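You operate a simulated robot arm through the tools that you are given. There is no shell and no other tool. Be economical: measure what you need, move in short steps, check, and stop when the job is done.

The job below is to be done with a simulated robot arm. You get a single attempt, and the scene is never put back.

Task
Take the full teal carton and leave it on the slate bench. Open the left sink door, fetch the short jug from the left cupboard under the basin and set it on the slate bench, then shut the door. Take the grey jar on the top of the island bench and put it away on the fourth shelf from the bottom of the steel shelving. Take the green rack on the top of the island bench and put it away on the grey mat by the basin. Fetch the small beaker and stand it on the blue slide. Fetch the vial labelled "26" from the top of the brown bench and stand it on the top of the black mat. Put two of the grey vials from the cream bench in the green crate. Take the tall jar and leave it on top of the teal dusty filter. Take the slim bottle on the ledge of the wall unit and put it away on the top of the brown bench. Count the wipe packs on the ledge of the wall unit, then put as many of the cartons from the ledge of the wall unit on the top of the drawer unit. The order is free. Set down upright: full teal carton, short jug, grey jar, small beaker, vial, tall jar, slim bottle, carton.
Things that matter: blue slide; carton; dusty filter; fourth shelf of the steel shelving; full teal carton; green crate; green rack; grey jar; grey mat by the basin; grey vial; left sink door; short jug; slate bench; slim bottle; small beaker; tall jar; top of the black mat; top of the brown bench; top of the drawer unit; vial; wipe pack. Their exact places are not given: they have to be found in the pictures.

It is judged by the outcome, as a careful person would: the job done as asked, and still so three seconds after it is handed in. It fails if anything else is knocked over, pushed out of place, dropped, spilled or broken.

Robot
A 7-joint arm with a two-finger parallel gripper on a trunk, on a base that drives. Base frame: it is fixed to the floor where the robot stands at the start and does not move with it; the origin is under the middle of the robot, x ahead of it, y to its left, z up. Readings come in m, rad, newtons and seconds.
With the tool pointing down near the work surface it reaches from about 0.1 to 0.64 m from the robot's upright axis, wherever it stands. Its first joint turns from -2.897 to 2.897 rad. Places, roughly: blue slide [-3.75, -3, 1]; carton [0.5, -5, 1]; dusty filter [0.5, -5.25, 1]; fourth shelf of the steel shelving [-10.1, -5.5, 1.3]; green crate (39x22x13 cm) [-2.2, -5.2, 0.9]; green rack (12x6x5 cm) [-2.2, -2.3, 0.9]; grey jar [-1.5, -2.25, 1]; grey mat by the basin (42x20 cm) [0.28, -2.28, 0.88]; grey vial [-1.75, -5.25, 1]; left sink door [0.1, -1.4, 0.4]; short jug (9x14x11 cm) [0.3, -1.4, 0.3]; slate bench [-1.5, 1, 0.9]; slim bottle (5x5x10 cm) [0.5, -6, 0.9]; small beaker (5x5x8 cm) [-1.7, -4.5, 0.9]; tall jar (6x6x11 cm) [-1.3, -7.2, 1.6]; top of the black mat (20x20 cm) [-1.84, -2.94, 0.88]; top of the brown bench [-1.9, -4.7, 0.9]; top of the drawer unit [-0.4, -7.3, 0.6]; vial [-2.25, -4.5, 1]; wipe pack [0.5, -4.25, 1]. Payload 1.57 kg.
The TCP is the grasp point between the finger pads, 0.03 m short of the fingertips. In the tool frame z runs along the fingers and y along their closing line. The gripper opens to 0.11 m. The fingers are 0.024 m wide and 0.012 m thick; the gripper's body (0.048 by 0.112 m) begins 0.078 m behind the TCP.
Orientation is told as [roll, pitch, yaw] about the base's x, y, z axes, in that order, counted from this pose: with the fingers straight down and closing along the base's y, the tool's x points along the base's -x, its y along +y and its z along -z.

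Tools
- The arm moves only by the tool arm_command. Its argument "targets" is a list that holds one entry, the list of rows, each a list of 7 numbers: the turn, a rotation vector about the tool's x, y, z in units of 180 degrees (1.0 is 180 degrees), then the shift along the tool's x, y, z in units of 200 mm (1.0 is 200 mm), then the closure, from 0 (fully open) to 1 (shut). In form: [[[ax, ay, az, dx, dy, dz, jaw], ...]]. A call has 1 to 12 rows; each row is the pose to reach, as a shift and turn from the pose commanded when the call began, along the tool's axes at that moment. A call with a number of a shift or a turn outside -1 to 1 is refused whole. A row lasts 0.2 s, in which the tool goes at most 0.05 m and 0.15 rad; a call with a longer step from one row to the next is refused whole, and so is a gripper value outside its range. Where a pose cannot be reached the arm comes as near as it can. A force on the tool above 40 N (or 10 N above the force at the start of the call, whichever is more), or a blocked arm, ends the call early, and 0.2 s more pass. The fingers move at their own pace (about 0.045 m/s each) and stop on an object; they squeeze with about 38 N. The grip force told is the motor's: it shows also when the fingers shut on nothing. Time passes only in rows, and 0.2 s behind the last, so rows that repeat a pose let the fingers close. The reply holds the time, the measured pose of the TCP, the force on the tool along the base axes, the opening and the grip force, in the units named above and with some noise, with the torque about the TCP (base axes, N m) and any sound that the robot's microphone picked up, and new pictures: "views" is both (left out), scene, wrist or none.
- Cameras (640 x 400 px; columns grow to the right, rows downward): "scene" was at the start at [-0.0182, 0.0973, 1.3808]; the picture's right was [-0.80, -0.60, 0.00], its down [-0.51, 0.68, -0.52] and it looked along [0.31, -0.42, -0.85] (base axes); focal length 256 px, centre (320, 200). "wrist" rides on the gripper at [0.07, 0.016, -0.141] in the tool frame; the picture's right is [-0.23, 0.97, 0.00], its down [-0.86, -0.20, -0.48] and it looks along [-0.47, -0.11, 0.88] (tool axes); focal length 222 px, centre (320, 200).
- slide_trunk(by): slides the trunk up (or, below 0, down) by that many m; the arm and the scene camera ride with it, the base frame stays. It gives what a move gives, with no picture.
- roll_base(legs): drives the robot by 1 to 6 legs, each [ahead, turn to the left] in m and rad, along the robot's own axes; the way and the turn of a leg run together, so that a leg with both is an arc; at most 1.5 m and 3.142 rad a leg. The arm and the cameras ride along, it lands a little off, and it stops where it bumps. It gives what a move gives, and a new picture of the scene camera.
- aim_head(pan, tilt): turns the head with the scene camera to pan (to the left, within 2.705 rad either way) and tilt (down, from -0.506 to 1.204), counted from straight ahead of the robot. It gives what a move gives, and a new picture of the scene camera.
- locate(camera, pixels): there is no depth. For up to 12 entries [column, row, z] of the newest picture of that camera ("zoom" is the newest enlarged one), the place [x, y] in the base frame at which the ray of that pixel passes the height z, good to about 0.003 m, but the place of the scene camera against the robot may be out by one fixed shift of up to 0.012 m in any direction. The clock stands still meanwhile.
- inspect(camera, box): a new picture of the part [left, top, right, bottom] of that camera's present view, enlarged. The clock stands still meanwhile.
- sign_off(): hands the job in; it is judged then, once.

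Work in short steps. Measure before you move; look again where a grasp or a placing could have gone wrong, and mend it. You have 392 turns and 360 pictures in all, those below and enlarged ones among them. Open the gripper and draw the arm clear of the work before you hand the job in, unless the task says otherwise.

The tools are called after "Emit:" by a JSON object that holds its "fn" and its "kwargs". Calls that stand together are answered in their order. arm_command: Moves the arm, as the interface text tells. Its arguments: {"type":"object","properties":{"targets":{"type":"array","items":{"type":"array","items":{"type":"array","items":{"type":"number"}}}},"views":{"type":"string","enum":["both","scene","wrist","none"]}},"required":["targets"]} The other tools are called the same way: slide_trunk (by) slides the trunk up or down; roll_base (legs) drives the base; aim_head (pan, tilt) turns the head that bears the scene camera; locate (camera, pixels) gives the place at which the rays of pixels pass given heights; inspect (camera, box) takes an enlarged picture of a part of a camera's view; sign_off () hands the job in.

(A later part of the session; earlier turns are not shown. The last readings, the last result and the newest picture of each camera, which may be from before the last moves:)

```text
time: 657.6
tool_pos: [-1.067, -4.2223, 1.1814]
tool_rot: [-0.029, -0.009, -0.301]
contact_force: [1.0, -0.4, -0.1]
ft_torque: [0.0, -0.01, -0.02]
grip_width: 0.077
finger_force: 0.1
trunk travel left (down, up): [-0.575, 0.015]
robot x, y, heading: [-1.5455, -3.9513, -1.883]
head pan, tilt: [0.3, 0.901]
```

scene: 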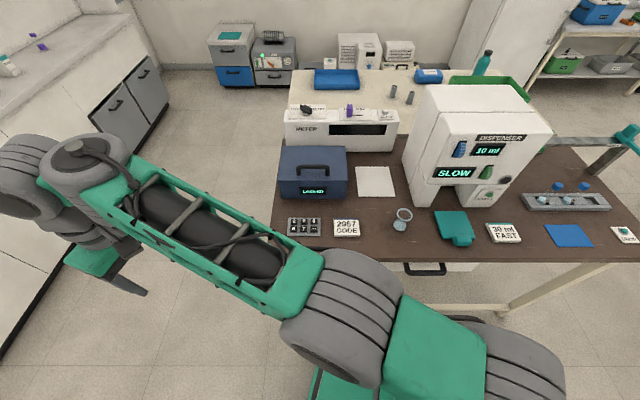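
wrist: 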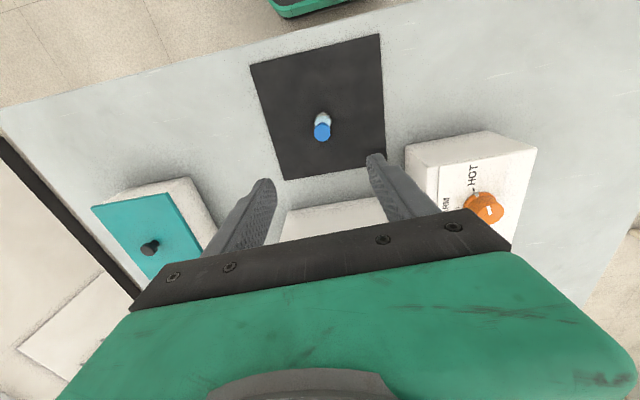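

The beaker is at (401,220), in front of the dispenser. I locate it and the dispenser's front corner.

Emit:
{"fn": "locate", "kwargs": {"camera": "scene", "pixels": [[400, 226, 0.88], [404, 214, 0.96], [404, 214, 0.95], [405, 190, 1.0], [437, 205, 0.88], [346, 228, 0.88], [455, 240, 0.9]]}}

Emit:
{"fn": "inspect", "kwargs": {"camera": "scene", "box": [340, 150, 500, 260]}}

```text
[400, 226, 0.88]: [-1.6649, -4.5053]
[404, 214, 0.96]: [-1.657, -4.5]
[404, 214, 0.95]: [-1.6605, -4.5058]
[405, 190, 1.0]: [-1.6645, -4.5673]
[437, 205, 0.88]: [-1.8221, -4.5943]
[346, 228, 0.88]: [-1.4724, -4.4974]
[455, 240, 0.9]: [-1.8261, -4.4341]
```

```text
3.64 times, centred on (420, 205) of scene
```

zoom: 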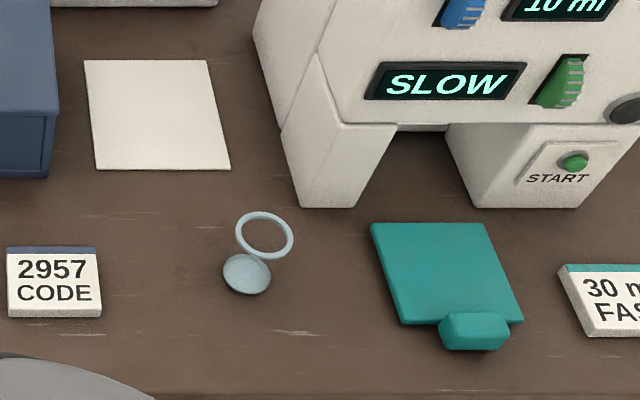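

Beaker at (-1.66,-4.503). I turn the last part so the hand comes over it.

Emit:
{"fn": "roll_base", "kwargs": {"legs": [[0, -1.258]]}}

Emit:
{"fn": "arm_command", "kwargs": {"targets": [[[0, 0, 0, -0.03, 0, 0, 0.2], [0, 0, 0, -0.06, 0, 0, 0.2]]], "views": "wrist"}}

```text
time: 661.1
tool_pos: [-1.6558, -4.4919, 1.1821]
tool_rot: [-0.032, -0.01, -1.562]
contact_force: [0.2, -0.4, 0.1]
ft_torque: [-0.03, -0.04, -0.01]
grip_width: 0.0772
finger_force: 0.1
trunk travel left (down, up): [-0.575, 0.015]
robot x, y, heading: [-1.5458, -3.9519, -3.136]
head pan, tilt: [0.3, 0.901]
```

scene: 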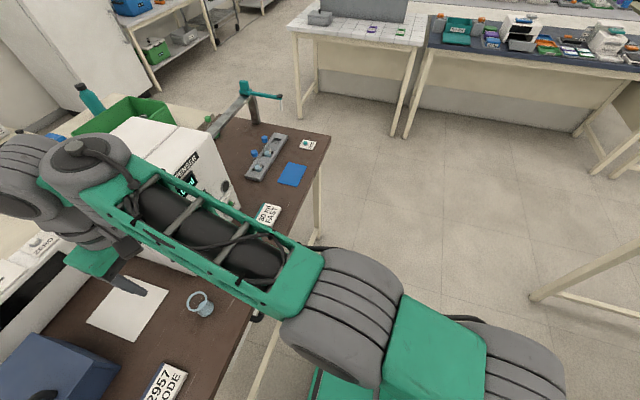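

```text
time: 661.7
tool_pos: [-1.6555, -4.5032, 1.1814]
tool_rot: [-0.031, -0.007, -1.562]
contact_force: [-0.9, 0.4, -1.1]
ft_torque: [0.01, 0.02, 0.0]
grip_width: 0.0879
finger_force: 0.1
trunk travel left (down, up): [-0.575, 0.015]
robot x, y, heading: [-1.5457, -3.9576, -3.144]
head pan, tilt: [0.3, 0.901]
```

wrist: 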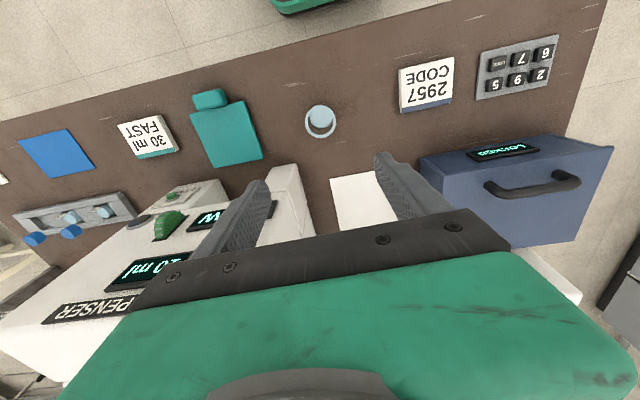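

Emit:
{"fn": "locate", "kwargs": {"camera": "wrist", "pixels": [[320, 122, 0.96], [319, 116, 0.88], [336, 120, 0.96], [304, 123, 0.96], [285, 170, 0.95], [270, 172, 1.0]]}}

```text
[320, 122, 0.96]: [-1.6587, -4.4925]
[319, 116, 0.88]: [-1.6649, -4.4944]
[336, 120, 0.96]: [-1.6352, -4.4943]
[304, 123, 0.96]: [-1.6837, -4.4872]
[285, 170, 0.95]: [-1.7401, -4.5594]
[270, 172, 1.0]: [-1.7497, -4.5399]
```

Beaker centre (-1.661,-4.494). I align, lower to z≈0.93, close and lift.

Emit:
{"fn": "arm_command", "kwargs": {"targets": [[[0, 0, 0, 0.045, -0.03, 0, 0.3], [0, 0, 0, 0.045, -0.03, 0, 0.3]]], "views": "none"}}

Emit:
{"fn": "slide_trunk", "kwargs": {"by": -0.248}}

Emit:
{"fn": "arm_command", "kwargs": {"targets": [[[0, 0, 0, 0, 0, 0, 0.7], [0, 0, 0, 0, 0, 0, 1], [0, 0, 0, 0, 0, 0, 1], [0, 0, 0, 0, 0, 0, 1]]], "views": "none"}}

Emit:
{"fn": "slide_trunk", "kwargs": {"by": 0.25}}

Emit:
{"fn": "arm_command", "kwargs": {"targets": [[[0, 0, 0, 0, 0, 0, 1]]], "views": "wrist"}}

```text
time: 662.3
tool_pos: [-1.6617, -4.4932, 1.1812]
tool_rot: [-0.028, -0.008, -1.565]
contact_force: [0.2, -0.2, 0.3]
ft_torque: [-0.01, 0.02, 0.01]
grip_width: 0.077
finger_force: 0.1
trunk travel left (down, up): [-0.575, 0.015]
robot x, y, heading: [-1.5425, -3.9514, -3.142]
head pan, tilt: [0.3, 0.901]
```

```text
time: 664.9
tool_pos: [-1.6606, -4.4931, 0.9338]
tool_rot: [-0.03, -0.009, -1.561]
contact_force: [-0.2, -0.1, -0.1]
ft_torque: [0.01, 0.08, 0.01]
grip_width: 0.0772
finger_force: 0.0
trunk travel left (down, up): [-0.327, 0.263]
robot x, y, heading: [-1.5452, -3.9531, -3.141]
head pan, tilt: [0.3, 0.901]
```

```text
time: 665.9
tool_pos: [-1.6628, -4.4939, 0.9328]
tool_rot: [-0.029, -0.008, -1.562]
contact_force: [-0.1, -0.4, 0.1]
ft_torque: [0.0, -0.02, -0.01]
grip_width: 0.0413
finger_force: 29.8
trunk travel left (down, up): [-0.327, 0.263]
robot x, y, heading: [-1.5443, -3.9523, -3.143]
head pan, tilt: [0.3, 0.901]
```

```text
time: 668.5
tool_pos: [-1.6616, -4.495, 1.1824]
tool_rot: [-0.029, -0.008, -1.562]
contact_force: [0.0, 0.1, -0.4]
ft_torque: [-0.02, -0.04, -0.01]
grip_width: 0.0408
finger_force: 38.3
trunk travel left (down, up): [-0.577, 0.013]
robot x, y, heading: [-1.5478, -3.9533, -3.143]
head pan, tilt: [0.3, 0.901]
```

```text
time: 668.9
tool_pos: [-1.6619, -4.4931, 1.183]
tool_rot: [-0.03, -0.009, -1.562]
contact_force: [0.2, -0.2, 0.5]
ft_torque: [-0.01, 0.0, 0.0]
grip_width: 0.0408
finger_force: 38.2
trunk travel left (down, up): [-0.577, 0.013]
robot x, y, heading: [-1.5436, -3.9524, -3.142]
head pan, tilt: [0.3, 0.901]
```

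wrist: 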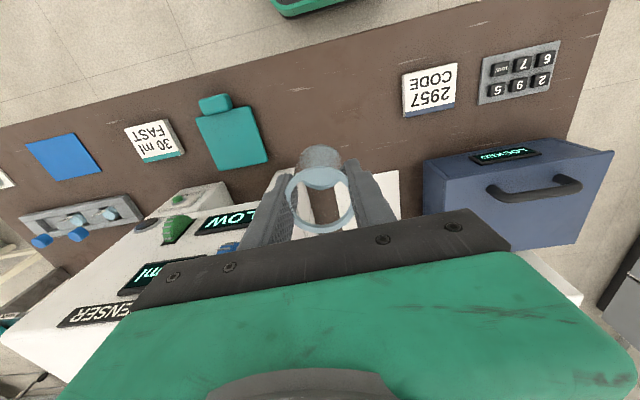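

The beaker is held. I move off and drive west toward the bench with the blue slide, stopping to look first.

Emit:
{"fn": "roll_base", "kwargs": {"legs": [[0, -0.35], [1.0, 0], [0, -0.127], [0.55, 0]]}}

Emit:
{"fn": "aim_head", "kwargs": {"pan": 0.35, "tilt": 0.7}}

```text
time: 678.5
tool_pos: [-3.3285, -3.7929, 1.1826]
tool_rot: [-0.029, -0.01, -2.03]
contact_force: [0.5, 0.3, -0.3]
ft_torque: [0.03, 0.0, 0.02]
grip_width: 0.0403
finger_force: 38.2
trunk travel left (down, up): [-0.577, 0.013]
robot x, y, heading: [-2.9785, -3.3639, 2.673]
head pan, tilt: [0.3, 0.901]
```

scene: 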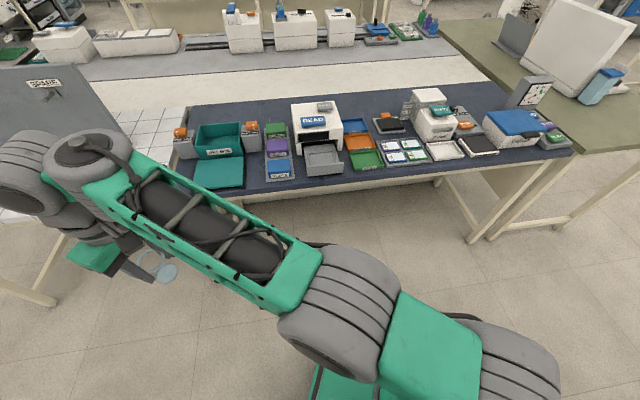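

```text
time: 679.2
tool_pos: [-3.3289, -3.7921, 1.184]
tool_rot: [-0.029, -0.009, -2.029]
contact_force: [0.2, 0.4, -0.1]
ft_torque: [0.03, 0.02, 0.04]
grip_width: 0.0406
finger_force: 38.4
trunk travel left (down, up): [-0.577, 0.013]
robot x, y, heading: [-2.9801, -3.3625, 2.672]
head pan, tilt: [0.351, 0.7]
```

scene: 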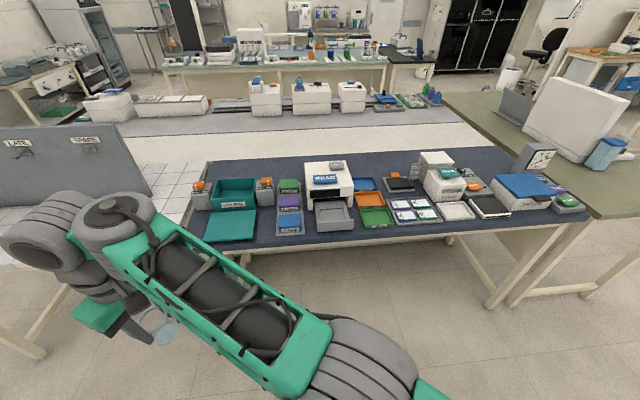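

I zoom on the slate bench to find the blue slide.

Emit:
{"fn": "inspect", "kwargs": {"camera": "scene", "box": [190, 140, 400, 260]}}

Emit:
{"fn": "inspect", "kwargs": {"camera": "scene", "box": [350, 140, 600, 240]}}

Emit:
{"fn": "locate", "kwargs": {"camera": "scene", "pixels": [[289, 222, 0.89], [289, 203, 0.89], [364, 184, 0.89], [289, 187, 0.89], [415, 210, 0.89], [520, 186, 1.0], [335, 217, 0.9], [270, 246, 0.88], [420, 240, 0.88], [232, 225, 0.88]]}}

```text
3.05 times, centred on (295, 200) of scene
```

zoom: 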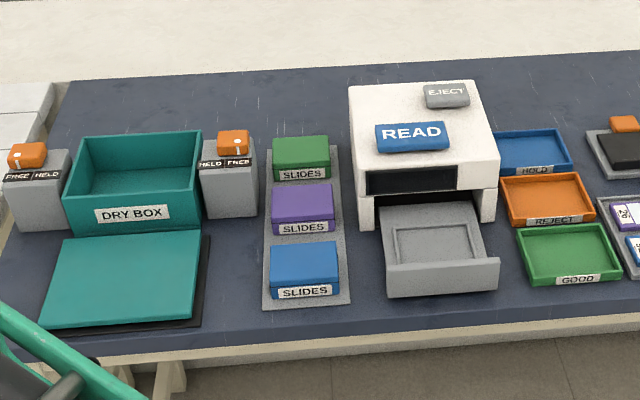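

```text
2.56 times, centred on (475, 190) of scene
```

zoom: 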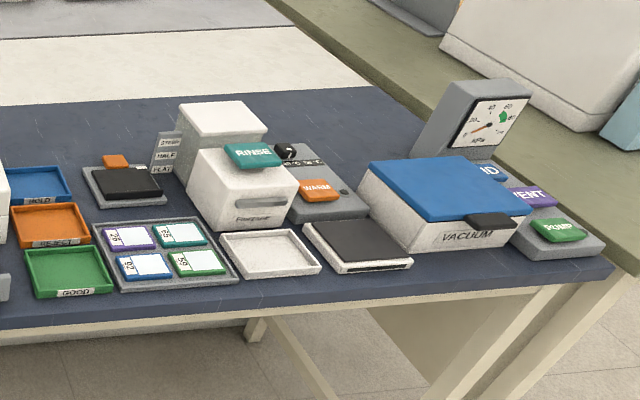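

```text
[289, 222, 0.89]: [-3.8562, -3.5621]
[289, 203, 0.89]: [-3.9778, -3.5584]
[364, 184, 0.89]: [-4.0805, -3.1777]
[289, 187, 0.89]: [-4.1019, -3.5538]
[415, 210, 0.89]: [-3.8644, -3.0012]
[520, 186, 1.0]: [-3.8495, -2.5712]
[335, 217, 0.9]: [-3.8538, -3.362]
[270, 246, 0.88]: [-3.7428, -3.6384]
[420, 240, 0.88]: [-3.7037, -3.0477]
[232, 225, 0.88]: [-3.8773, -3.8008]
```

The blue slide is the blue-framed one on the grey tray at zoom (145,267). I locate its corners.

Emit:
{"fn": "locate", "kwargs": {"camera": "zoom", "pixels": [[145, 267, 0.895], [116, 257, 0.895], [163, 252, 0.895], [174, 275, 0.895], [125, 281, 0.895], [197, 262, 0.895], [128, 237, 0.895], [93, 225, 0.885], [120, 293, 0.885], [245, 278, 0.885]]}}

```text
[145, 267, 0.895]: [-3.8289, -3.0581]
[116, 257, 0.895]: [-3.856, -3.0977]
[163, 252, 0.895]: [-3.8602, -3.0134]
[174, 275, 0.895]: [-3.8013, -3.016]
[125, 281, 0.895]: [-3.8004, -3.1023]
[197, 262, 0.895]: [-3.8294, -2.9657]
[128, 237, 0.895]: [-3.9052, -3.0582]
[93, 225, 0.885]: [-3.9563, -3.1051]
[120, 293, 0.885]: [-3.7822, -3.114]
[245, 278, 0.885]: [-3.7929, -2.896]
```

Blue slide centre ≈(-3.829,-3.057). I drive to (-3.29,-3.17) and turn north so the beaker comes over it.

Emit:
{"fn": "roll_base", "kwargs": {"legs": [[0, -0.08], [0.363, 0], [0, -1.02]]}}

Emit:
{"fn": "arm_command", "kwargs": {"targets": [[[0, 0, 0, 0, 0, 0, 1]]], "views": "wrist"}}

```text
time: 684.6
tool_pos: [-3.8307, -3.0624, 1.1832]
tool_rot: [-0.029, -0.007, -3.128]
contact_force: [-0.1, -0.1, -0.5]
ft_torque: [-0.01, 0.03, -0.02]
grip_width: 0.0407
finger_force: 37.6
trunk travel left (down, up): [-0.577, 0.013]
robot x, y, heading: [-3.287, -3.1754, 1.583]
head pan, tilt: [0.351, 0.7]
```

scene: 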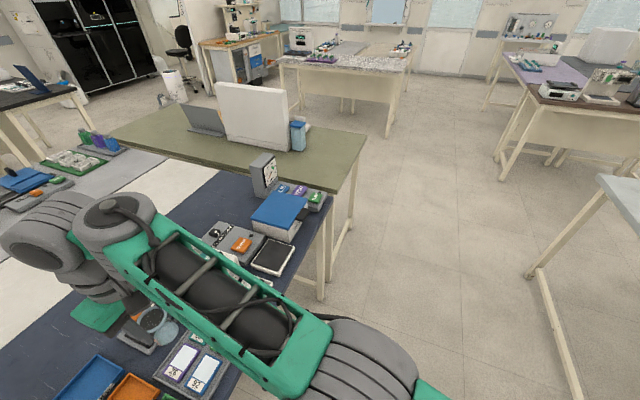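

```text
time: 685.0
tool_pos: [-3.8314, -3.0621, 1.1819]
tool_rot: [-0.029, -0.008, -3.125]
contact_force: [-0.8, 0.4, -1.5]
ft_torque: [0.0, 0.03, -0.01]
grip_width: 0.0401
finger_force: 38.2
trunk travel left (down, up): [-0.577, 0.013]
robot x, y, heading: [-3.2881, -3.1743, 1.577]
head pan, tilt: [0.351, 0.7]
```

wrist: 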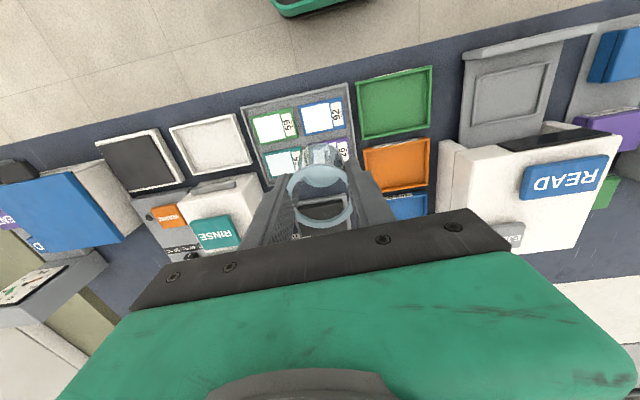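

I verify the blue slide's place (around (323,117)) in the wrist view.

Emit:
{"fn": "locate", "kwargs": {"camera": "wrist", "pixels": [[299, 107, 0.895], [338, 97, 0.895], [346, 127, 0.895], [304, 134, 0.895], [278, 165, 0.895]]}}

```text
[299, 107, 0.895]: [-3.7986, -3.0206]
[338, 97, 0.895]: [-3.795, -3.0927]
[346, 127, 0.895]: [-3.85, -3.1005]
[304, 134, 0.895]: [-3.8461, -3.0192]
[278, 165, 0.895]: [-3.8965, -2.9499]
```

Centre (-3.822,-3.058). I correct 8 mm and lower to contact.

Emit:
{"fn": "arm_command", "kwargs": {"targets": [[[0, 0, 0, 0.04, -0.02, 0, 1], [0, 0, 0, 0.04, -0.02, 0, 1]]], "views": "none"}}

Emit:
{"fn": "slide_trunk", "kwargs": {"by": -0.22}}

Emit:
{"fn": "slide_trunk", "kwargs": {"by": -0.008}}

Emit:
{"fn": "slide_trunk", "kwargs": {"by": -0.006}}

```text
time: 685.6
tool_pos: [-3.8213, -3.0586, 1.1829]
tool_rot: [-0.028, -0.01, -3.125]
contact_force: [0.4, -0.2, -0.4]
ft_torque: [0.0, 0.0, -0.04]
grip_width: 0.0403
finger_force: 38.1
trunk travel left (down, up): [-0.577, 0.013]
robot x, y, heading: [-3.2914, -3.1769, 1.582]
head pan, tilt: [0.351, 0.7]
```

```text
time: 687.9
tool_pos: [-3.8227, -3.0575, 0.964]
tool_rot: [-0.028, -0.009, -3.125]
contact_force: [-0.1, 0.2, -0.2]
ft_torque: [0.01, 0.03, -0.03]
grip_width: 0.0404
finger_force: 38.0
trunk travel left (down, up): [-0.357, 0.233]
robot x, y, heading: [-3.2893, -3.1755, 1.575]
head pan, tilt: [0.351, 0.7]
```

```text
time: 688.5
tool_pos: [-3.8216, -3.0577, 0.961]
tool_rot: [-0.03, -0.019, -3.126]
contact_force: [-0.9, 2.6, 27.3]
ft_torque: [-0.32, 0.02, 0.04]
grip_width: 0.0407
finger_force: 37.9
trunk travel left (down, up): [-0.349, 0.241]
robot x, y, heading: [-3.2876, -3.173, 1.578]
head pan, tilt: [0.351, 0.7]
```

```text
time: 689.0
tool_pos: [-3.8204, -3.0584, 0.9508]
tool_rot: [-0.03, -0.013, -3.126]
contact_force: [0.4, 1.6, 24.6]
ft_torque: [-0.33, 0.05, 0.0]
grip_width: 0.0403
finger_force: 38.0
trunk travel left (down, up): [-0.343, 0.247]
robot x, y, heading: [-3.2864, -3.1718, 1.581]
head pan, tilt: [0.351, 0.7]
```

Contact. I release and rise, then check.

Emit:
{"fn": "arm_command", "kwargs": {"targets": [[[0, 0, 0, 0, 0, 0, 0.6], [0, 0, 0, 0, 0, 0, 0.4], [0, 0, 0, 0, 0, 0, 0.35], [0, 0, 0, 0, 0, 0, 0.35]]], "views": "none"}}

Emit:
{"fn": "slide_trunk", "kwargs": {"by": 0.23}}

Emit:
{"fn": "arm_command", "kwargs": {"targets": [[[0, 0, 0, 0, 0, 0, 0.35]]], "views": "wrist"}}

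Emit:
{"fn": "inspect", "kwargs": {"camera": "wrist", "box": [220, 60, 420, 190]}}

```text
time: 690.0
tool_pos: [-3.8223, -3.059, 0.9477]
tool_rot: [-0.028, -0.008, -3.127]
contact_force: [0.1, 0.5, 0.6]
ft_torque: [0.01, 0.0, -0.05]
grip_width: 0.0714
finger_force: 0.1
trunk travel left (down, up): [-0.343, 0.247]
robot x, y, heading: [-3.2924, -3.1738, 1.576]
head pan, tilt: [0.351, 0.7]
```

```text
time: 692.5
tool_pos: [-3.8227, -3.0578, 1.1789]
tool_rot: [-0.027, -0.006, -3.126]
contact_force: [0.0, -0.2, -1.2]
ft_torque: [-0.03, 0.01, 0.03]
grip_width: 0.0713
finger_force: 0.1
trunk travel left (down, up): [-0.573, 0.017]
robot x, y, heading: [-3.2856, -3.17, 1.581]
head pan, tilt: [0.351, 0.7]
```

```text
time: 692.9
tool_pos: [-3.8214, -3.0578, 1.1785]
tool_rot: [-0.03, -0.009, -3.127]
contact_force: [0.3, -0.9, 0.2]
ft_torque: [-0.02, -0.04, -0.02]
grip_width: 0.0717
finger_force: 0.1
trunk travel left (down, up): [-0.573, 0.017]
robot x, y, heading: [-3.2889, -3.1726, 1.577]
head pan, tilt: [0.351, 0.7]
```

wrist: 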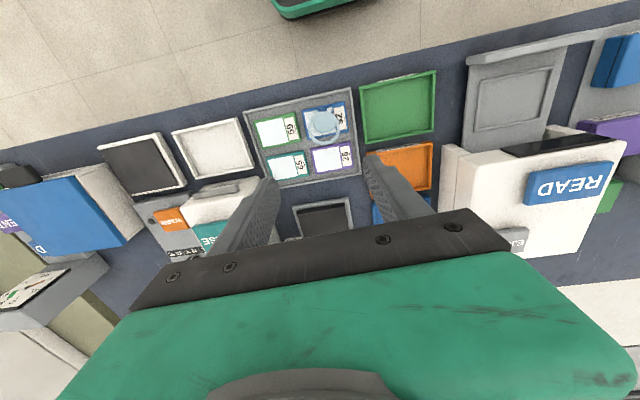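

```text
3.08 times, centred on (320, 125) of wrist
```

zoom: 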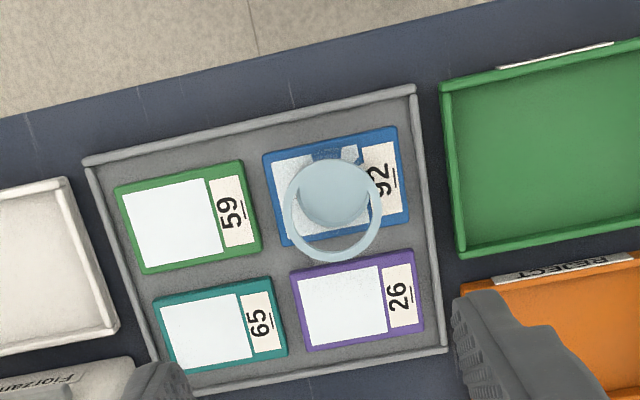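

The beaker stands on the blue slide. Next the wall unit: I drive east along the aisle, then look at its ledge.

Emit:
{"fn": "roll_base", "kwargs": {"legs": [[0, -2.25], [0.88, 0], [0, 0.657], [1.5, 0], [0.45, 0], [0, -0.9]]}}

Emit:
{"fn": "aim_head", "kwargs": {"pan": 0.4, "tilt": 0.45}}

```text
time: 716.3
tool_pos: [-0.157, -3.5037, 1.179]
tool_rot: [-0.028, -0.008, 0.673]
contact_force: [0.7, 0.0, 0.6]
ft_torque: [0.03, -0.04, -0.01]
grip_width: 0.0714
finger_force: 0.0
trunk travel left (down, up): [-0.573, 0.017]
robot x, y, heading: [-0.6527, -3.7359, -0.904]
head pan, tilt: [0.351, 0.7]
```

scene: 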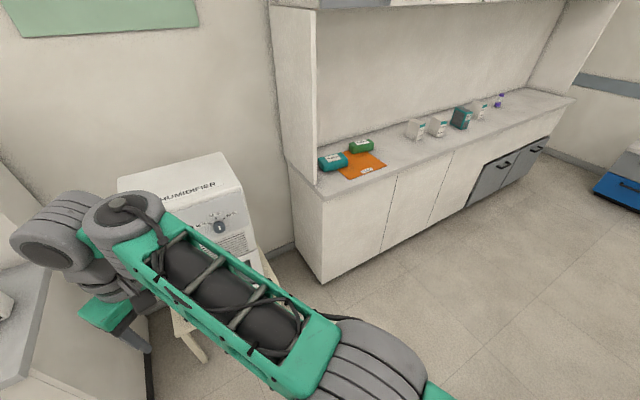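

```text
time: 717.1
tool_pos: [-0.1574, -3.5046, 1.1786]
tool_rot: [-0.029, -0.009, 0.675]
contact_force: [0.8, -0.8, 0.4]
ft_torque: [0.0, 0.03, -0.01]
grip_width: 0.0713
finger_force: 0.1
trunk travel left (down, up): [-0.573, 0.017]
robot x, y, heading: [-0.6524, -3.7397, -0.902]
head pan, tilt: [0.4, 0.45]
```

scene: 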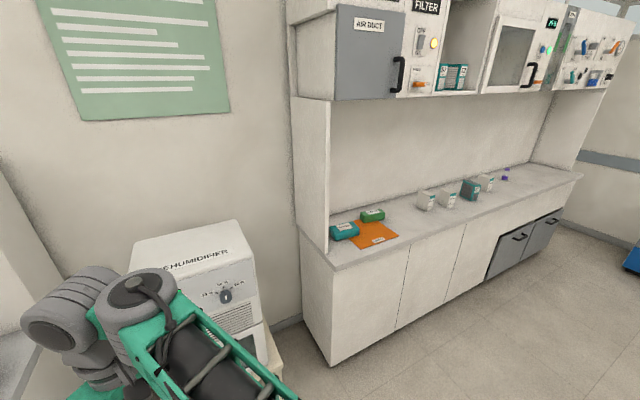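

I zoom in on the ledge's contents.

Emit:
{"fn": "inspect", "kwargs": {"camera": "scene", "box": [310, 150, 450, 260]}}

Emit:
{"fn": "inspect", "kwargs": {"camera": "scene", "box": [410, 150, 530, 225]}}

Emit:
{"fn": "locate", "kwargs": {"camera": "scene", "pixels": [[335, 265, 0.88], [575, 178, 0.88], [344, 238, 0.89], [373, 222, 0.89], [427, 211, 0.88], [446, 207, 0.88], [469, 201, 0.88], [487, 191, 0.88], [506, 180, 0.88]]}}

```text
3.64 times, centred on (380, 205) of scene
```

zoom: 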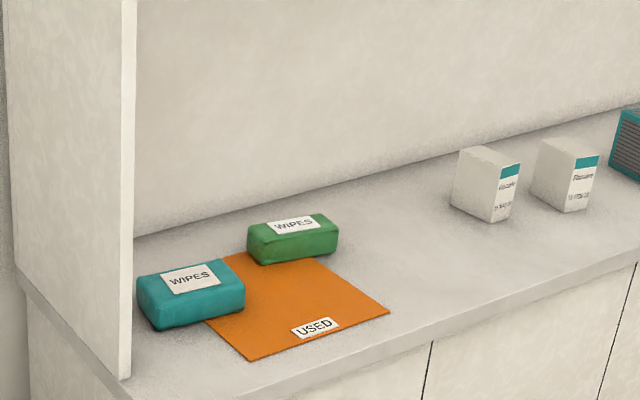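

```text
5.33 times, centred on (470, 188) of scene
```

zoom: 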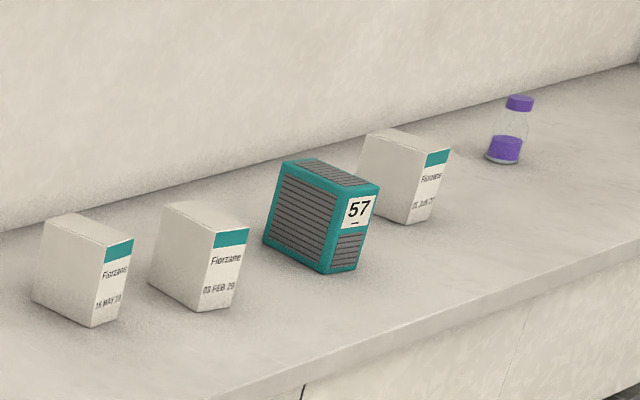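

```text
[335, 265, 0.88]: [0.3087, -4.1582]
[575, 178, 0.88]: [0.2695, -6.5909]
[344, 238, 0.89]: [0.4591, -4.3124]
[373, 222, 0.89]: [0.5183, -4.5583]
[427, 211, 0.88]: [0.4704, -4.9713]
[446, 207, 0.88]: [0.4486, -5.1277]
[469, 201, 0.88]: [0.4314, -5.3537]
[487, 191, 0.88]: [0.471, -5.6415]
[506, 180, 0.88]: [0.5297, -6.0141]
```

Two wipe packs (teal and green) lie on the ledge, so two cartons must go to the drawer unit. Filter "57" is at (0.43,-5.35), the slim purple bottle at (0.53,-6.01). I drive alongside to reach the southern carton first.

Emit:
{"fn": "roll_base", "kwargs": {"legs": [[0, -0.359], [1.5, 0], [0.36, 0], [0, -0.31]]}}

Emit:
{"fn": "arm_command", "kwargs": {"targets": [[[0, 0, 0, 0, 0, 0, 0.35]]], "views": "wrist"}}

```text
time: 728.5
tool_pos: [0.4339, -5.6371, 1.1794]
tool_rot: [-0.029, -0.007, -0.002]
contact_force: [0.1, 0.0, -0.4]
ft_torque: [-0.01, 0.01, -0.01]
grip_width: 0.0714
finger_force: 0.2
trunk travel left (down, up): [-0.573, 0.017]
robot x, y, heading: [-0.0965, -5.5101, -1.583]
head pan, tilt: [0.4, 0.45]
```

scene: 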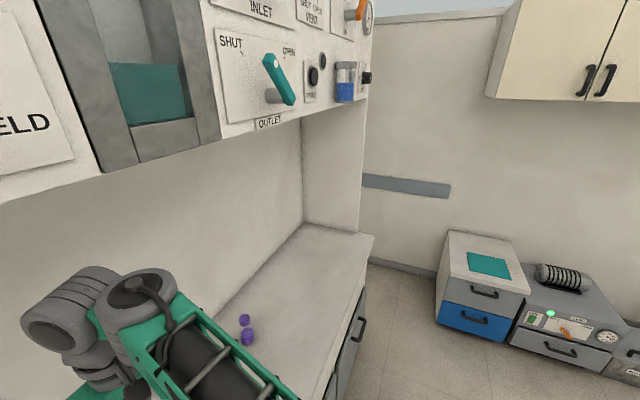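

```text
time: 728.9
tool_pos: [0.4332, -5.6374, 1.1796]
tool_rot: [-0.027, -0.01, -0.002]
contact_force: [0.0, 0.7, 1.0]
ft_torque: [0.01, -0.01, 0.0]
grip_width: 0.0715
finger_force: 0.1
trunk travel left (down, up): [-0.573, 0.017]
robot x, y, heading: [-0.1002, -5.5128, -1.582]
head pan, tilt: [0.4, 0.45]
```

wrist: 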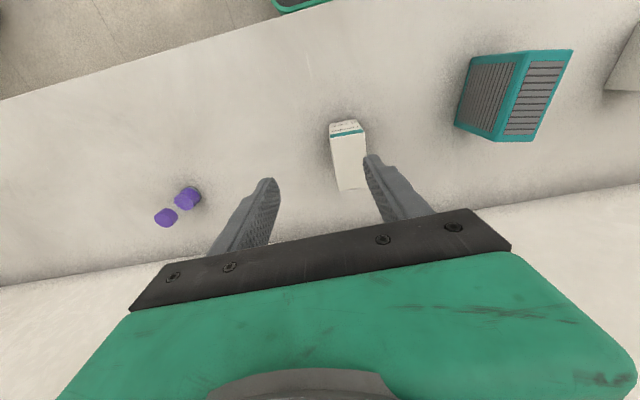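

The carton is at wrist (347,160). I locate its top corners (assuming top z≈0.97).

Emit:
{"fn": "locate", "kwargs": {"camera": "wrist", "pixels": [[331, 138, 0.97], [363, 131, 0.97], [368, 184, 0.97], [339, 190, 0.97], [332, 124, 0.88], [358, 120, 0.88], [185, 198, 0.9], [515, 95, 0.99]]}}

Emit:
{"fn": "inspect", "kwargs": {"camera": "wrist", "box": [300, 100, 400, 200]}}

```text
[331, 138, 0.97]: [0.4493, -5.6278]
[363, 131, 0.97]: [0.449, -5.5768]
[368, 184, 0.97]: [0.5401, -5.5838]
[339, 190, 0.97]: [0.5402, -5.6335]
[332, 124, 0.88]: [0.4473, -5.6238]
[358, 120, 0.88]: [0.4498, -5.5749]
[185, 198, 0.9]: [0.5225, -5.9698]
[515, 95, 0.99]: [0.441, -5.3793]
```

```text
4.00 times, centred on (350, 150) of wrist
```

zoom: 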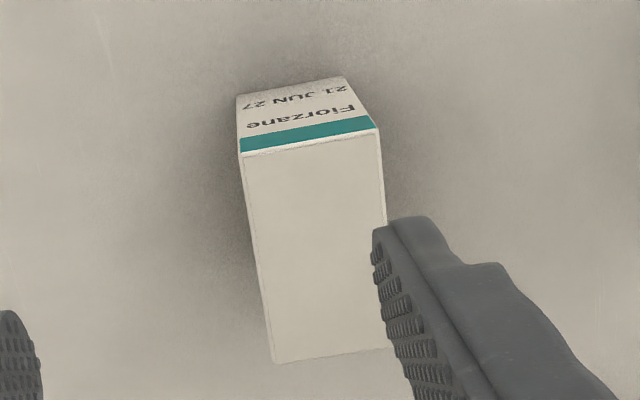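

Carton centre (0.495,-5.605), about 5 cm wide in y. I align, lower to z≈0.94, close and lift.

Emit:
{"fn": "arm_command", "kwargs": {"targets": [[[0, 0, 0, -0.13, 0.08, 0, 0.2], [0, 0, 0, -0.27, 0.16, 0, 0.2], [0, 0, 0, -0.27, 0.16, 0, 0.2]]], "views": "none"}}

Emit:
{"fn": "slide_trunk", "kwargs": {"by": -0.235}}

Emit:
{"fn": "arm_command", "kwargs": {"targets": [[[0, 0, 0, 0, 0, 0, 0.6], [0, 0, 0, 0, 0, 0, 1], [0, 0, 0, 0, 0, 0, 1], [0, 0, 0, 0, 0, 0, 1]]], "views": "wrist"}}

Emit:
{"fn": "slide_trunk", "kwargs": {"by": 0.2}}

```text
time: 729.7
tool_pos: [0.4896, -5.6068, 1.1787]
tool_rot: [-0.028, -0.012, -0.001]
contact_force: [0.2, 0.0, 0.4]
ft_torque: [0.0, -0.04, 0.0]
grip_width: 0.0882
finger_force: 0.1
trunk travel left (down, up): [-0.573, 0.017]
robot x, y, heading: [-0.101, -5.5101, -1.586]
head pan, tilt: [0.4, 0.45]
```

```text
time: 732.1
tool_pos: [0.4893, -5.6061, 0.9436]
tool_rot: [-0.031, -0.011, -0.002]
contact_force: [0.4, -0.1, 0.1]
ft_torque: [0.01, -0.01, -0.01]
grip_width: 0.088
finger_force: 0.0
trunk travel left (down, up): [-0.338, 0.252]
robot x, y, heading: [-0.0955, -5.509, -1.58]
head pan, tilt: [0.4, 0.45]
```

```text
time: 733.1
tool_pos: [0.489, -5.6062, 0.944]
tool_rot: [-0.03, -0.011, -0.001]
contact_force: [1.0, -0.1, 2.7]
ft_torque: [0.04, 0.06, -0.03]
grip_width: 0.0517
finger_force: 29.5
trunk travel left (down, up): [-0.338, 0.252]
robot x, y, heading: [-0.0951, -5.5082, -1.584]
head pan, tilt: [0.4, 0.45]
```

wrist: 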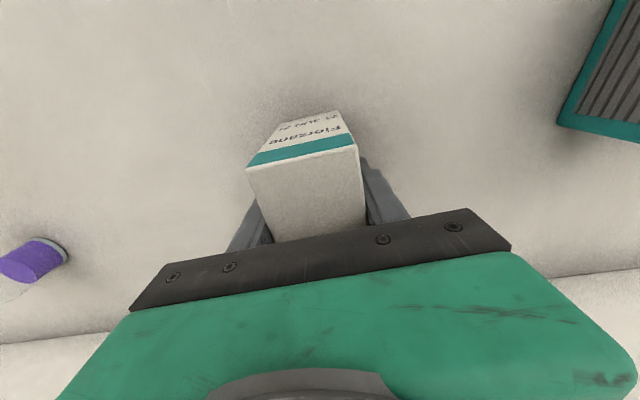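

```text
time: 735.3
tool_pos: [0.4893, -5.6056, 1.142]
tool_rot: [-0.028, -0.01, -0.003]
contact_force: [0.0, -0.5, -0.6]
ft_torque: [0.0, 0.01, -0.02]
grip_width: 0.0519
finger_force: 38.2
trunk travel left (down, up): [-0.538, 0.052]
robot x, y, heading: [-0.0977, -5.5081, -1.58]
head pan, tilt: [0.4, 0.45]
```

Carton held (0.052). I measure the drawer unit's top in the last scene picture.

Emit:
{"fn": "locate", "kwargs": {"camera": "scene", "pixels": [[450, 232, 0.6], [527, 242, 0.6], [531, 292, 0.6], [441, 280, 0.6], [489, 265, 0.6], [468, 255, 0.6], [531, 292, 0.62], [530, 290, 0.58], [246, 335, 0.9]]}}

```text
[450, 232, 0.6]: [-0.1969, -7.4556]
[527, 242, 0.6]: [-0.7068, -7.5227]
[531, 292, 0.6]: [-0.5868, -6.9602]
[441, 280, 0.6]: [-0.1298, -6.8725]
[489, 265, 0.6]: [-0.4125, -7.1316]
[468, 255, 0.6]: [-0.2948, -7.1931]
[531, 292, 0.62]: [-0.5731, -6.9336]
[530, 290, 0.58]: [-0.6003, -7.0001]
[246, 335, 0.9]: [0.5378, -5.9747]
```

Drawer unit top spans x≈-0.58…-0.13, y≈-6.92…-7.48. I drive round so that the arm points south over it (heading west), reversing into line.

Emit:
{"fn": "roll_base", "kwargs": {"legs": [[0, -0.47], [1.1, 0], [0, -1.09], [-0.46, 0]]}}

Emit:
{"fn": "arm_command", "kwargs": {"targets": [[[0, 0, 0, 0, 0, 0, 1]]], "views": "wrist"}}

```text
time: 747.4
tool_pos: [-0.2163, -7.0666, 1.1437]
tool_rot: [-0.03, -0.008, -1.552]
contact_force: [0.6, -0.2, -1.0]
ft_torque: [0.03, 0.0, 0.04]
grip_width: 0.0517
finger_force: 38.2
trunk travel left (down, up): [-0.538, 0.052]
robot x, y, heading: [-0.1307, -6.4787, -3.131]
head pan, tilt: [0.4, 0.45]
```

scene: 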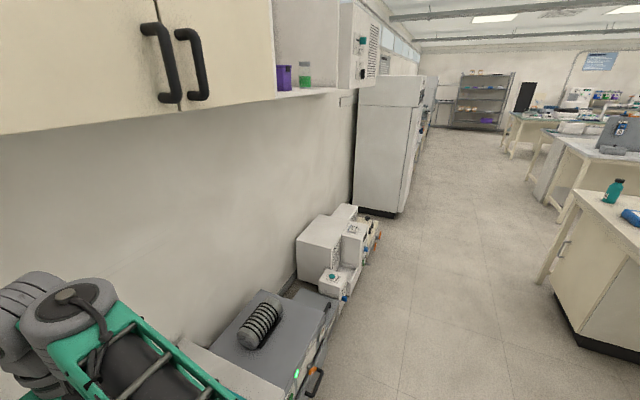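

```text
time: 747.8
tool_pos: [-0.2157, -7.0655, 1.1438]
tool_rot: [-0.029, -0.008, -1.553]
contact_force: [-0.5, 0.1, -1.6]
ft_torque: [0.01, -0.02, 0.03]
grip_width: 0.0514
finger_force: 38.4
trunk travel left (down, up): [-0.538, 0.052]
robot x, y, heading: [-0.1366, -6.4796, -3.134]
head pan, tilt: [0.4, 0.45]
```

wrist: 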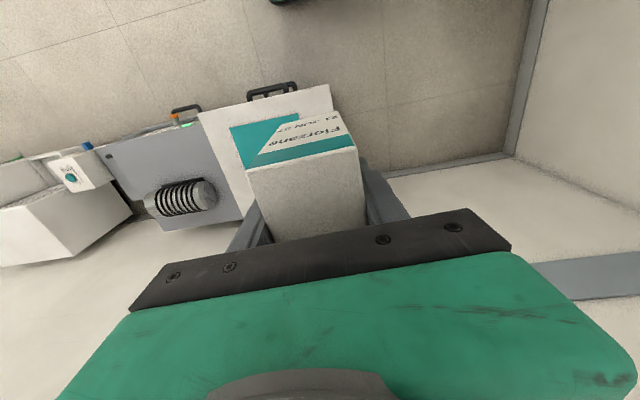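

I locate the drawer top's edges in the wrist view.

Emit:
{"fn": "locate", "kwargs": {"camera": "wrist", "pixels": [[330, 86, 0.6], [200, 113, 0.6], [230, 128, 0.6], [297, 113, 0.6], [243, 210, 0.6], [244, 170, 0.6]]}}

```text
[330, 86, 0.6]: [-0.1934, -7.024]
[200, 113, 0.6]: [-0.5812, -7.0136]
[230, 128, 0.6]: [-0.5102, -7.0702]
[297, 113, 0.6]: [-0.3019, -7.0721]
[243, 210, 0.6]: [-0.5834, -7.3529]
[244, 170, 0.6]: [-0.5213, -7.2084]
```

Top z≈0.565, x -0.60…-0.19, front y≈-7.03. I lower part-way and bring the base 10 cm nearer with a small S-move.

Emit:
{"fn": "slide_trunk", "kwargs": {"by": -0.25}}

Emit:
{"fn": "roll_base", "kwargs": {"legs": [[0, 0.35], [0.3, 0], [0, -0.35], [-0.25, 0]]}}

Emit:
{"fn": "arm_command", "kwargs": {"targets": [[[0, 0, 0, 0, 0, 0, 1]]], "views": "wrist"}}

```text
time: 750.4
tool_pos: [-0.2164, -7.0671, 0.8925]
tool_rot: [-0.029, -0.008, -1.553]
contact_force: [0.7, -0.3, -0.4]
ft_torque: [-0.03, 0.03, 0.03]
grip_width: 0.0516
finger_force: 37.4
trunk travel left (down, up): [-0.288, 0.302]
robot x, y, heading: [-0.1329, -6.4771, -3.131]
head pan, tilt: [0.4, 0.45]
```

```text
time: 756.0
tool_pos: [-0.2509, -7.17, 0.8934]
tool_rot: [-0.028, -0.008, -1.557]
contact_force: [0.7, 0.8, -1.2]
ft_torque: [-0.02, -0.02, 0.0]
grip_width: 0.052
finger_force: 38.4
trunk travel left (down, up): [-0.288, 0.302]
robot x, y, heading: [-0.1637, -6.5822, -3.132]
head pan, tilt: [0.4, 0.45]
```

scene: 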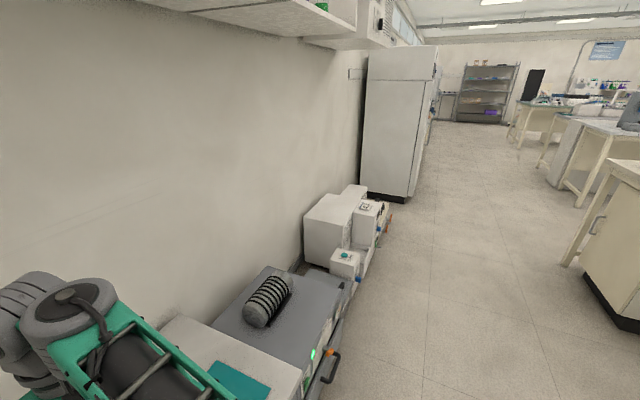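

```text
time: 756.4
tool_pos: [-0.253, -7.17, 0.8932]
tool_rot: [-0.028, -0.009, -1.559]
contact_force: [0.2, 0.1, -1.5]
ft_torque: [-0.01, 0.01, -0.03]
grip_width: 0.0518
finger_force: 38.5
trunk travel left (down, up): [-0.288, 0.302]
robot x, y, heading: [-0.1668, -6.5801, -3.135]
head pan, tilt: [0.4, 0.45]
```

wrist: 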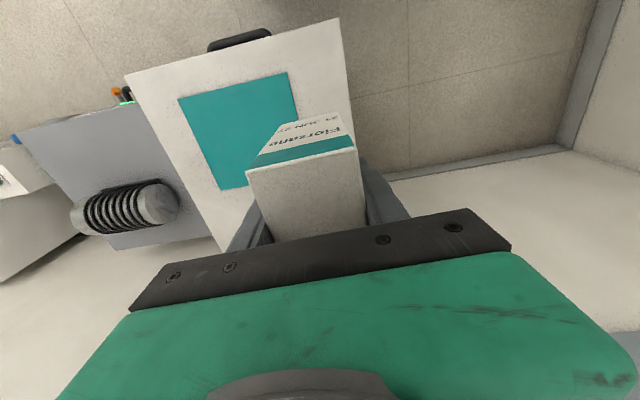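

Emit:
{"fn": "locate", "kwargs": {"camera": "wrist", "pixels": [[339, 20, 0.565], [350, 90, 0.565], [125, 75, 0.565], [180, 98, 0.565], [287, 73, 0.565], [298, 115, 0.565], [220, 250, 0.565]]}}

```text
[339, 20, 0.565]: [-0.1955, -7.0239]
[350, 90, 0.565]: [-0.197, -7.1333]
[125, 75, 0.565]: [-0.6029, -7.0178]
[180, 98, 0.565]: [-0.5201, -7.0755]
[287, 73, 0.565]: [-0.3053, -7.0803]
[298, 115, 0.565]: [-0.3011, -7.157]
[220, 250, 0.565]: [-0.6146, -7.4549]
```

The carton fits between the pad and the east edge. I lower to contact and release.

Emit:
{"fn": "slide_trunk", "kwargs": {"by": -0.235}}

Emit:
{"fn": "arm_command", "kwargs": {"targets": [[[0, 0, 0, 0, 0, 0.03, 1], [0, 0, 0, 0, 0, 0.05, 1], [0, 0, 0, 0, 0, 0.07, 1]]], "views": "none"}}

Emit:
{"fn": "arm_command", "kwargs": {"targets": [[[0, 0, 0, 0, 0, 0.015, 1], [0, 0, 0, 0, 0, 0.03, 1], [0, 0, 0, 0, 0, 0.045, 1]]], "views": "none"}}

```text
time: 758.9
tool_pos: [-0.2518, -7.1711, 0.658]
tool_rot: [-0.03, -0.008, -1.56]
contact_force: [0.1, -0.3, -1.4]
ft_torque: [0.04, 0.02, 0.0]
grip_width: 0.0514
finger_force: 37.8
trunk travel left (down, up): [-0.053, 0.537]
robot x, y, heading: [-0.1589, -6.5823, -3.134]
head pan, tilt: [0.4, 0.45]
```

```text
time: 759.6
tool_pos: [-0.2525, -7.1709, 0.6441]
tool_rot: [-0.027, -0.009, -1.56]
contact_force: [-0.5, 0.4, -1.1]
ft_torque: [0.0, 0.01, 0.03]
grip_width: 0.0515
finger_force: 37.6
trunk travel left (down, up): [-0.053, 0.537]
robot x, y, heading: [-0.163, -6.5826, -3.136]
head pan, tilt: [0.4, 0.45]
```

```text
time: 760.5
tool_pos: [-0.2525, -7.1697, 0.636]
tool_rot: [-0.027, -0.012, -1.561]
contact_force: [-0.1, -0.1, -1.7]
ft_torque: [0.01, -0.01, 0.04]
grip_width: 0.0516
finger_force: 38.3
trunk travel left (down, up): [-0.053, 0.537]
robot x, y, heading: [-0.1626, -6.5818, -3.136]
head pan, tilt: [0.4, 0.45]
```

Emit:
{"fn": "arm_command", "kwargs": {"targets": [[[0, 0, 0, 0, 0, 0.015, 1], [0, 0, 0, 0, 0, 0.03, 1], [0, 0, 0, 0, 0, 0.045, 1]]], "views": "none"}}

Emit:
{"fn": "arm_command", "kwargs": {"targets": [[[0, 0, 0, 0, 0, 0.015, 1], [0, 0, 0, 0, 0, 0.03, 1]]], "views": "wrist"}}

```text
time: 761.2
tool_pos: [-0.2529, -7.1703, 0.6262]
tool_rot: [-0.027, -0.01, -1.557]
contact_force: [0.0, 0.9, -1.9]
ft_torque: [-0.02, -0.02, -0.01]
grip_width: 0.0516
finger_force: 38.0
trunk travel left (down, up): [-0.053, 0.537]
robot x, y, heading: [-0.1655, -6.5818, -3.139]
head pan, tilt: [0.4, 0.45]
```

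```text
time: 761.9
tool_pos: [-0.2518, -7.171, 0.6201]
tool_rot: [-0.028, -0.01, -1.559]
contact_force: [-0.8, -0.3, -1.3]
ft_torque: [0.02, 0.03, 0.02]
grip_width: 0.0516
finger_force: 38.2
trunk travel left (down, up): [-0.053, 0.537]
robot x, y, heading: [-0.1693, -6.5798, -3.137]
head pan, tilt: [0.4, 0.45]
```

wrist: 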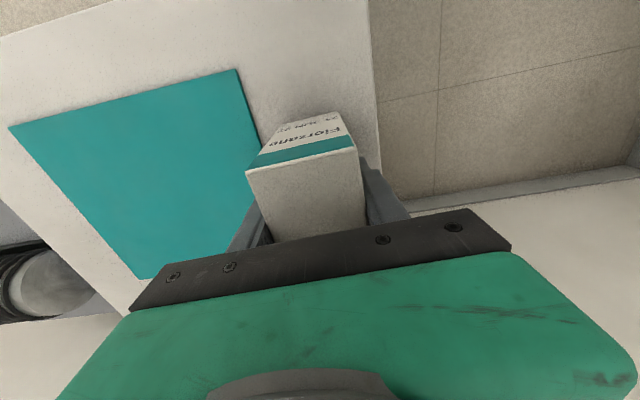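

Still no contact; I continue down in 3 mm rows (the force limit will stop it).

Emit:
{"fn": "arm_command", "kwargs": {"targets": [[[0, 0, 0, 0, 0, 0.015, 1], [0, 0, 0, 0, 0, 0.03, 1], [0, 0, 0, 0, 0, 0.045, 1], [0, 0, 0, 0, 0, 0.06, 1]]], "views": "none"}}

Emit:
{"fn": "arm_command", "kwargs": {"targets": [[[0, 0, 0, 0, 0, 0.015, 1], [0, 0, 0, 0, 0, 0.03, 1], [0, 0, 0, 0, 0, 0.045, 1]]], "views": "none"}}

```text
time: 762.9
tool_pos: [-0.2531, -7.1699, 0.6124]
tool_rot: [-0.029, -0.018, -1.558]
contact_force: [0.5, -3.0, 25.6]
ft_torque: [0.9, -0.72, 0.0]
grip_width: 0.0517
finger_force: 38.1
trunk travel left (down, up): [-0.053, 0.537]
robot x, y, heading: [-0.1677, -6.5859, -3.136]
head pan, tilt: [0.4, 0.45]
```

```text
time: 763.6
tool_pos: [-0.2528, -7.1696, 0.6008]
tool_rot: [-0.029, -0.014, -1.557]
contact_force: [1.2, 0.8, 31.1]
ft_torque: [-0.02, -0.89, 0.06]
grip_width: 0.0517
finger_force: 38.2
trunk travel left (down, up): [-0.053, 0.537]
robot x, y, heading: [-0.1672, -6.5802, -3.14]
head pan, tilt: [0.4, 0.45]
```

Contact (top ≈0.55). I open moderately and rise.

Emit:
{"fn": "arm_command", "kwargs": {"targets": [[[0, 0, 0, 0, 0, -0.02, 0.4], [0, 0, 0, 0, 0, -0.02, 0.3], [0, 0, 0, 0, 0, -0.02, 0.25]]], "views": "none"}}

Emit:
{"fn": "slide_trunk", "kwargs": {"by": 0.35}}

Emit:
{"fn": "slide_trunk", "kwargs": {"by": 0.17}}

Emit:
{"fn": "arm_command", "kwargs": {"targets": [[[0, 0, 0, 0, 0, 0, 0.25]]], "views": "wrist"}}

```text
time: 764.5
tool_pos: [-0.2534, -7.1718, 0.602]
tool_rot: [-0.029, -0.007, -1.559]
contact_force: [-0.1, 0.0, -0.5]
ft_torque: [0.02, -0.03, -0.01]
grip_width: 0.0824
finger_force: 0.1
trunk travel left (down, up): [-0.053, 0.537]
robot x, y, heading: [-0.1661, -6.583, -3.135]
head pan, tilt: [0.4, 0.45]
```

```text
time: 767.9
tool_pos: [-0.2529, -7.1715, 0.953]
tool_rot: [-0.027, -0.007, -1.559]
contact_force: [-1.1, 0.2, 0.6]
ft_torque: [-0.03, -0.03, 0.01]
grip_width: 0.0825
finger_force: 0.1
trunk travel left (down, up): [-0.403, 0.187]
robot x, y, heading: [-0.1674, -6.5856, -3.136]
head pan, tilt: [0.4, 0.45]
```

```text
time: 769.8
tool_pos: [-0.2529, -7.1707, 1.122]
tool_rot: [-0.029, -0.01, -1.558]
contact_force: [-0.1, -0.1, 0.5]
ft_torque: [0.0, -0.01, -0.01]
grip_width: 0.0827
finger_force: 0.0
trunk travel left (down, up): [-0.573, 0.017]
robot x, y, heading: [-0.1667, -6.5816, -3.139]
head pan, tilt: [0.4, 0.45]
```

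```text
time: 770.2
tool_pos: [-0.252, -7.1704, 1.123]
tool_rot: [-0.028, -0.009, -1.559]
contact_force: [0.8, -0.7, -0.3]
ft_torque: [0.02, 0.01, -0.01]
grip_width: 0.0827
finger_force: 0.0
trunk travel left (down, up): [-0.573, 0.017]
robot x, y, heading: [-0.1637, -6.5833, -3.137]
head pan, tilt: [0.4, 0.45]
```

wrist: 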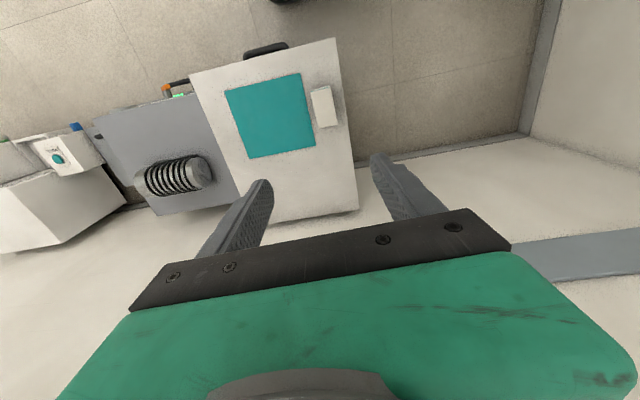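

First carton stands on the drawer unit. I go back along the ledge for the second carton at about (0.47,-5.09).

Emit:
{"fn": "roll_base", "kwargs": {"legs": [[0.455, 0], [0, 1.258], [-1.5, 0], [-0.163, 0], [0, 0.308]]}}

Emit:
{"fn": "arm_command", "kwargs": {"targets": [[[0, 0, 0, 0, 0, 0, 0.2]]], "views": "wrist"}}

```text
time: 785.1
tool_pos: [0.4842, -5.0946, 1.1237]
tool_rot: [-0.029, -0.008, -0.001]
contact_force: [0.1, 0.8, -0.3]
ft_torque: [0.02, -0.02, 0.0]
grip_width: 0.0825
finger_force: 0.1
trunk travel left (down, up): [-0.573, 0.017]
robot x, y, heading: [-0.102, -5.0004, -1.581]
head pan, tilt: [0.4, 0.45]
```

scene: 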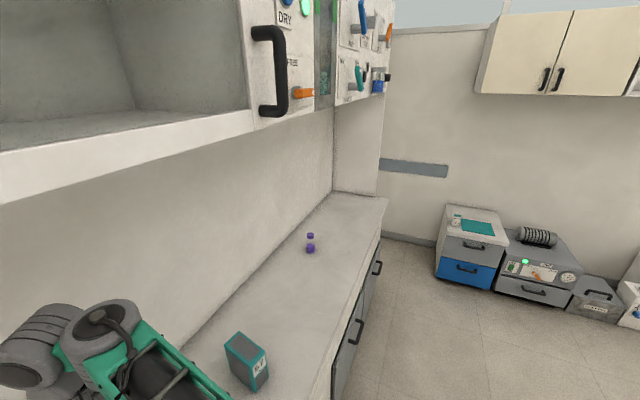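

```text
time: 785.5
tool_pos: [0.4847, -5.0947, 1.123]
tool_rot: [-0.03, -0.01, -0.003]
contact_force: [-0.6, -0.2, -0.6]
ft_torque: [-0.02, 0.04, -0.03]
grip_width: 0.0882
finger_force: 0.0
trunk travel left (down, up): [-0.573, 0.017]
robot x, y, heading: [-0.1005, -5.0005, -1.581]
head pan, tilt: [0.4, 0.45]
```

wrist: 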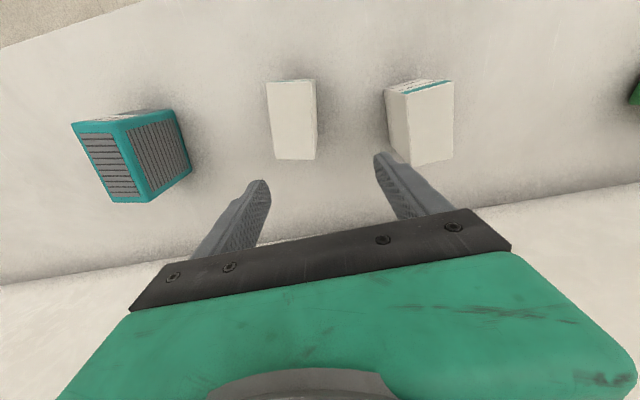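

Emit:
{"fn": "locate", "kwargs": {"camera": "wrist", "pixels": [[267, 84, 0.97], [316, 80, 0.97], [316, 158, 0.97], [276, 158, 0.97], [389, 95, 0.97], [453, 83, 0.97], [453, 158, 0.97], [411, 165, 0.97], [160, 110, 0.99], [148, 200, 0.99], [80, 130, 0.99], [188, 165, 0.99]]}}

```text
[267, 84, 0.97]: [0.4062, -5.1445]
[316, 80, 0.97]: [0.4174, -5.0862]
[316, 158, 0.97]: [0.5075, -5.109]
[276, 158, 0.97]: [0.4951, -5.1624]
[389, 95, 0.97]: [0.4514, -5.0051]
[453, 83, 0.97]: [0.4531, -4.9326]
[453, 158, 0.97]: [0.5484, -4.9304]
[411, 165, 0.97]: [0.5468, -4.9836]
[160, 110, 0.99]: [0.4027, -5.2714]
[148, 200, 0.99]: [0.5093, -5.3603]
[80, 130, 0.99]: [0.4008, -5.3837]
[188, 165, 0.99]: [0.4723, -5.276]
```

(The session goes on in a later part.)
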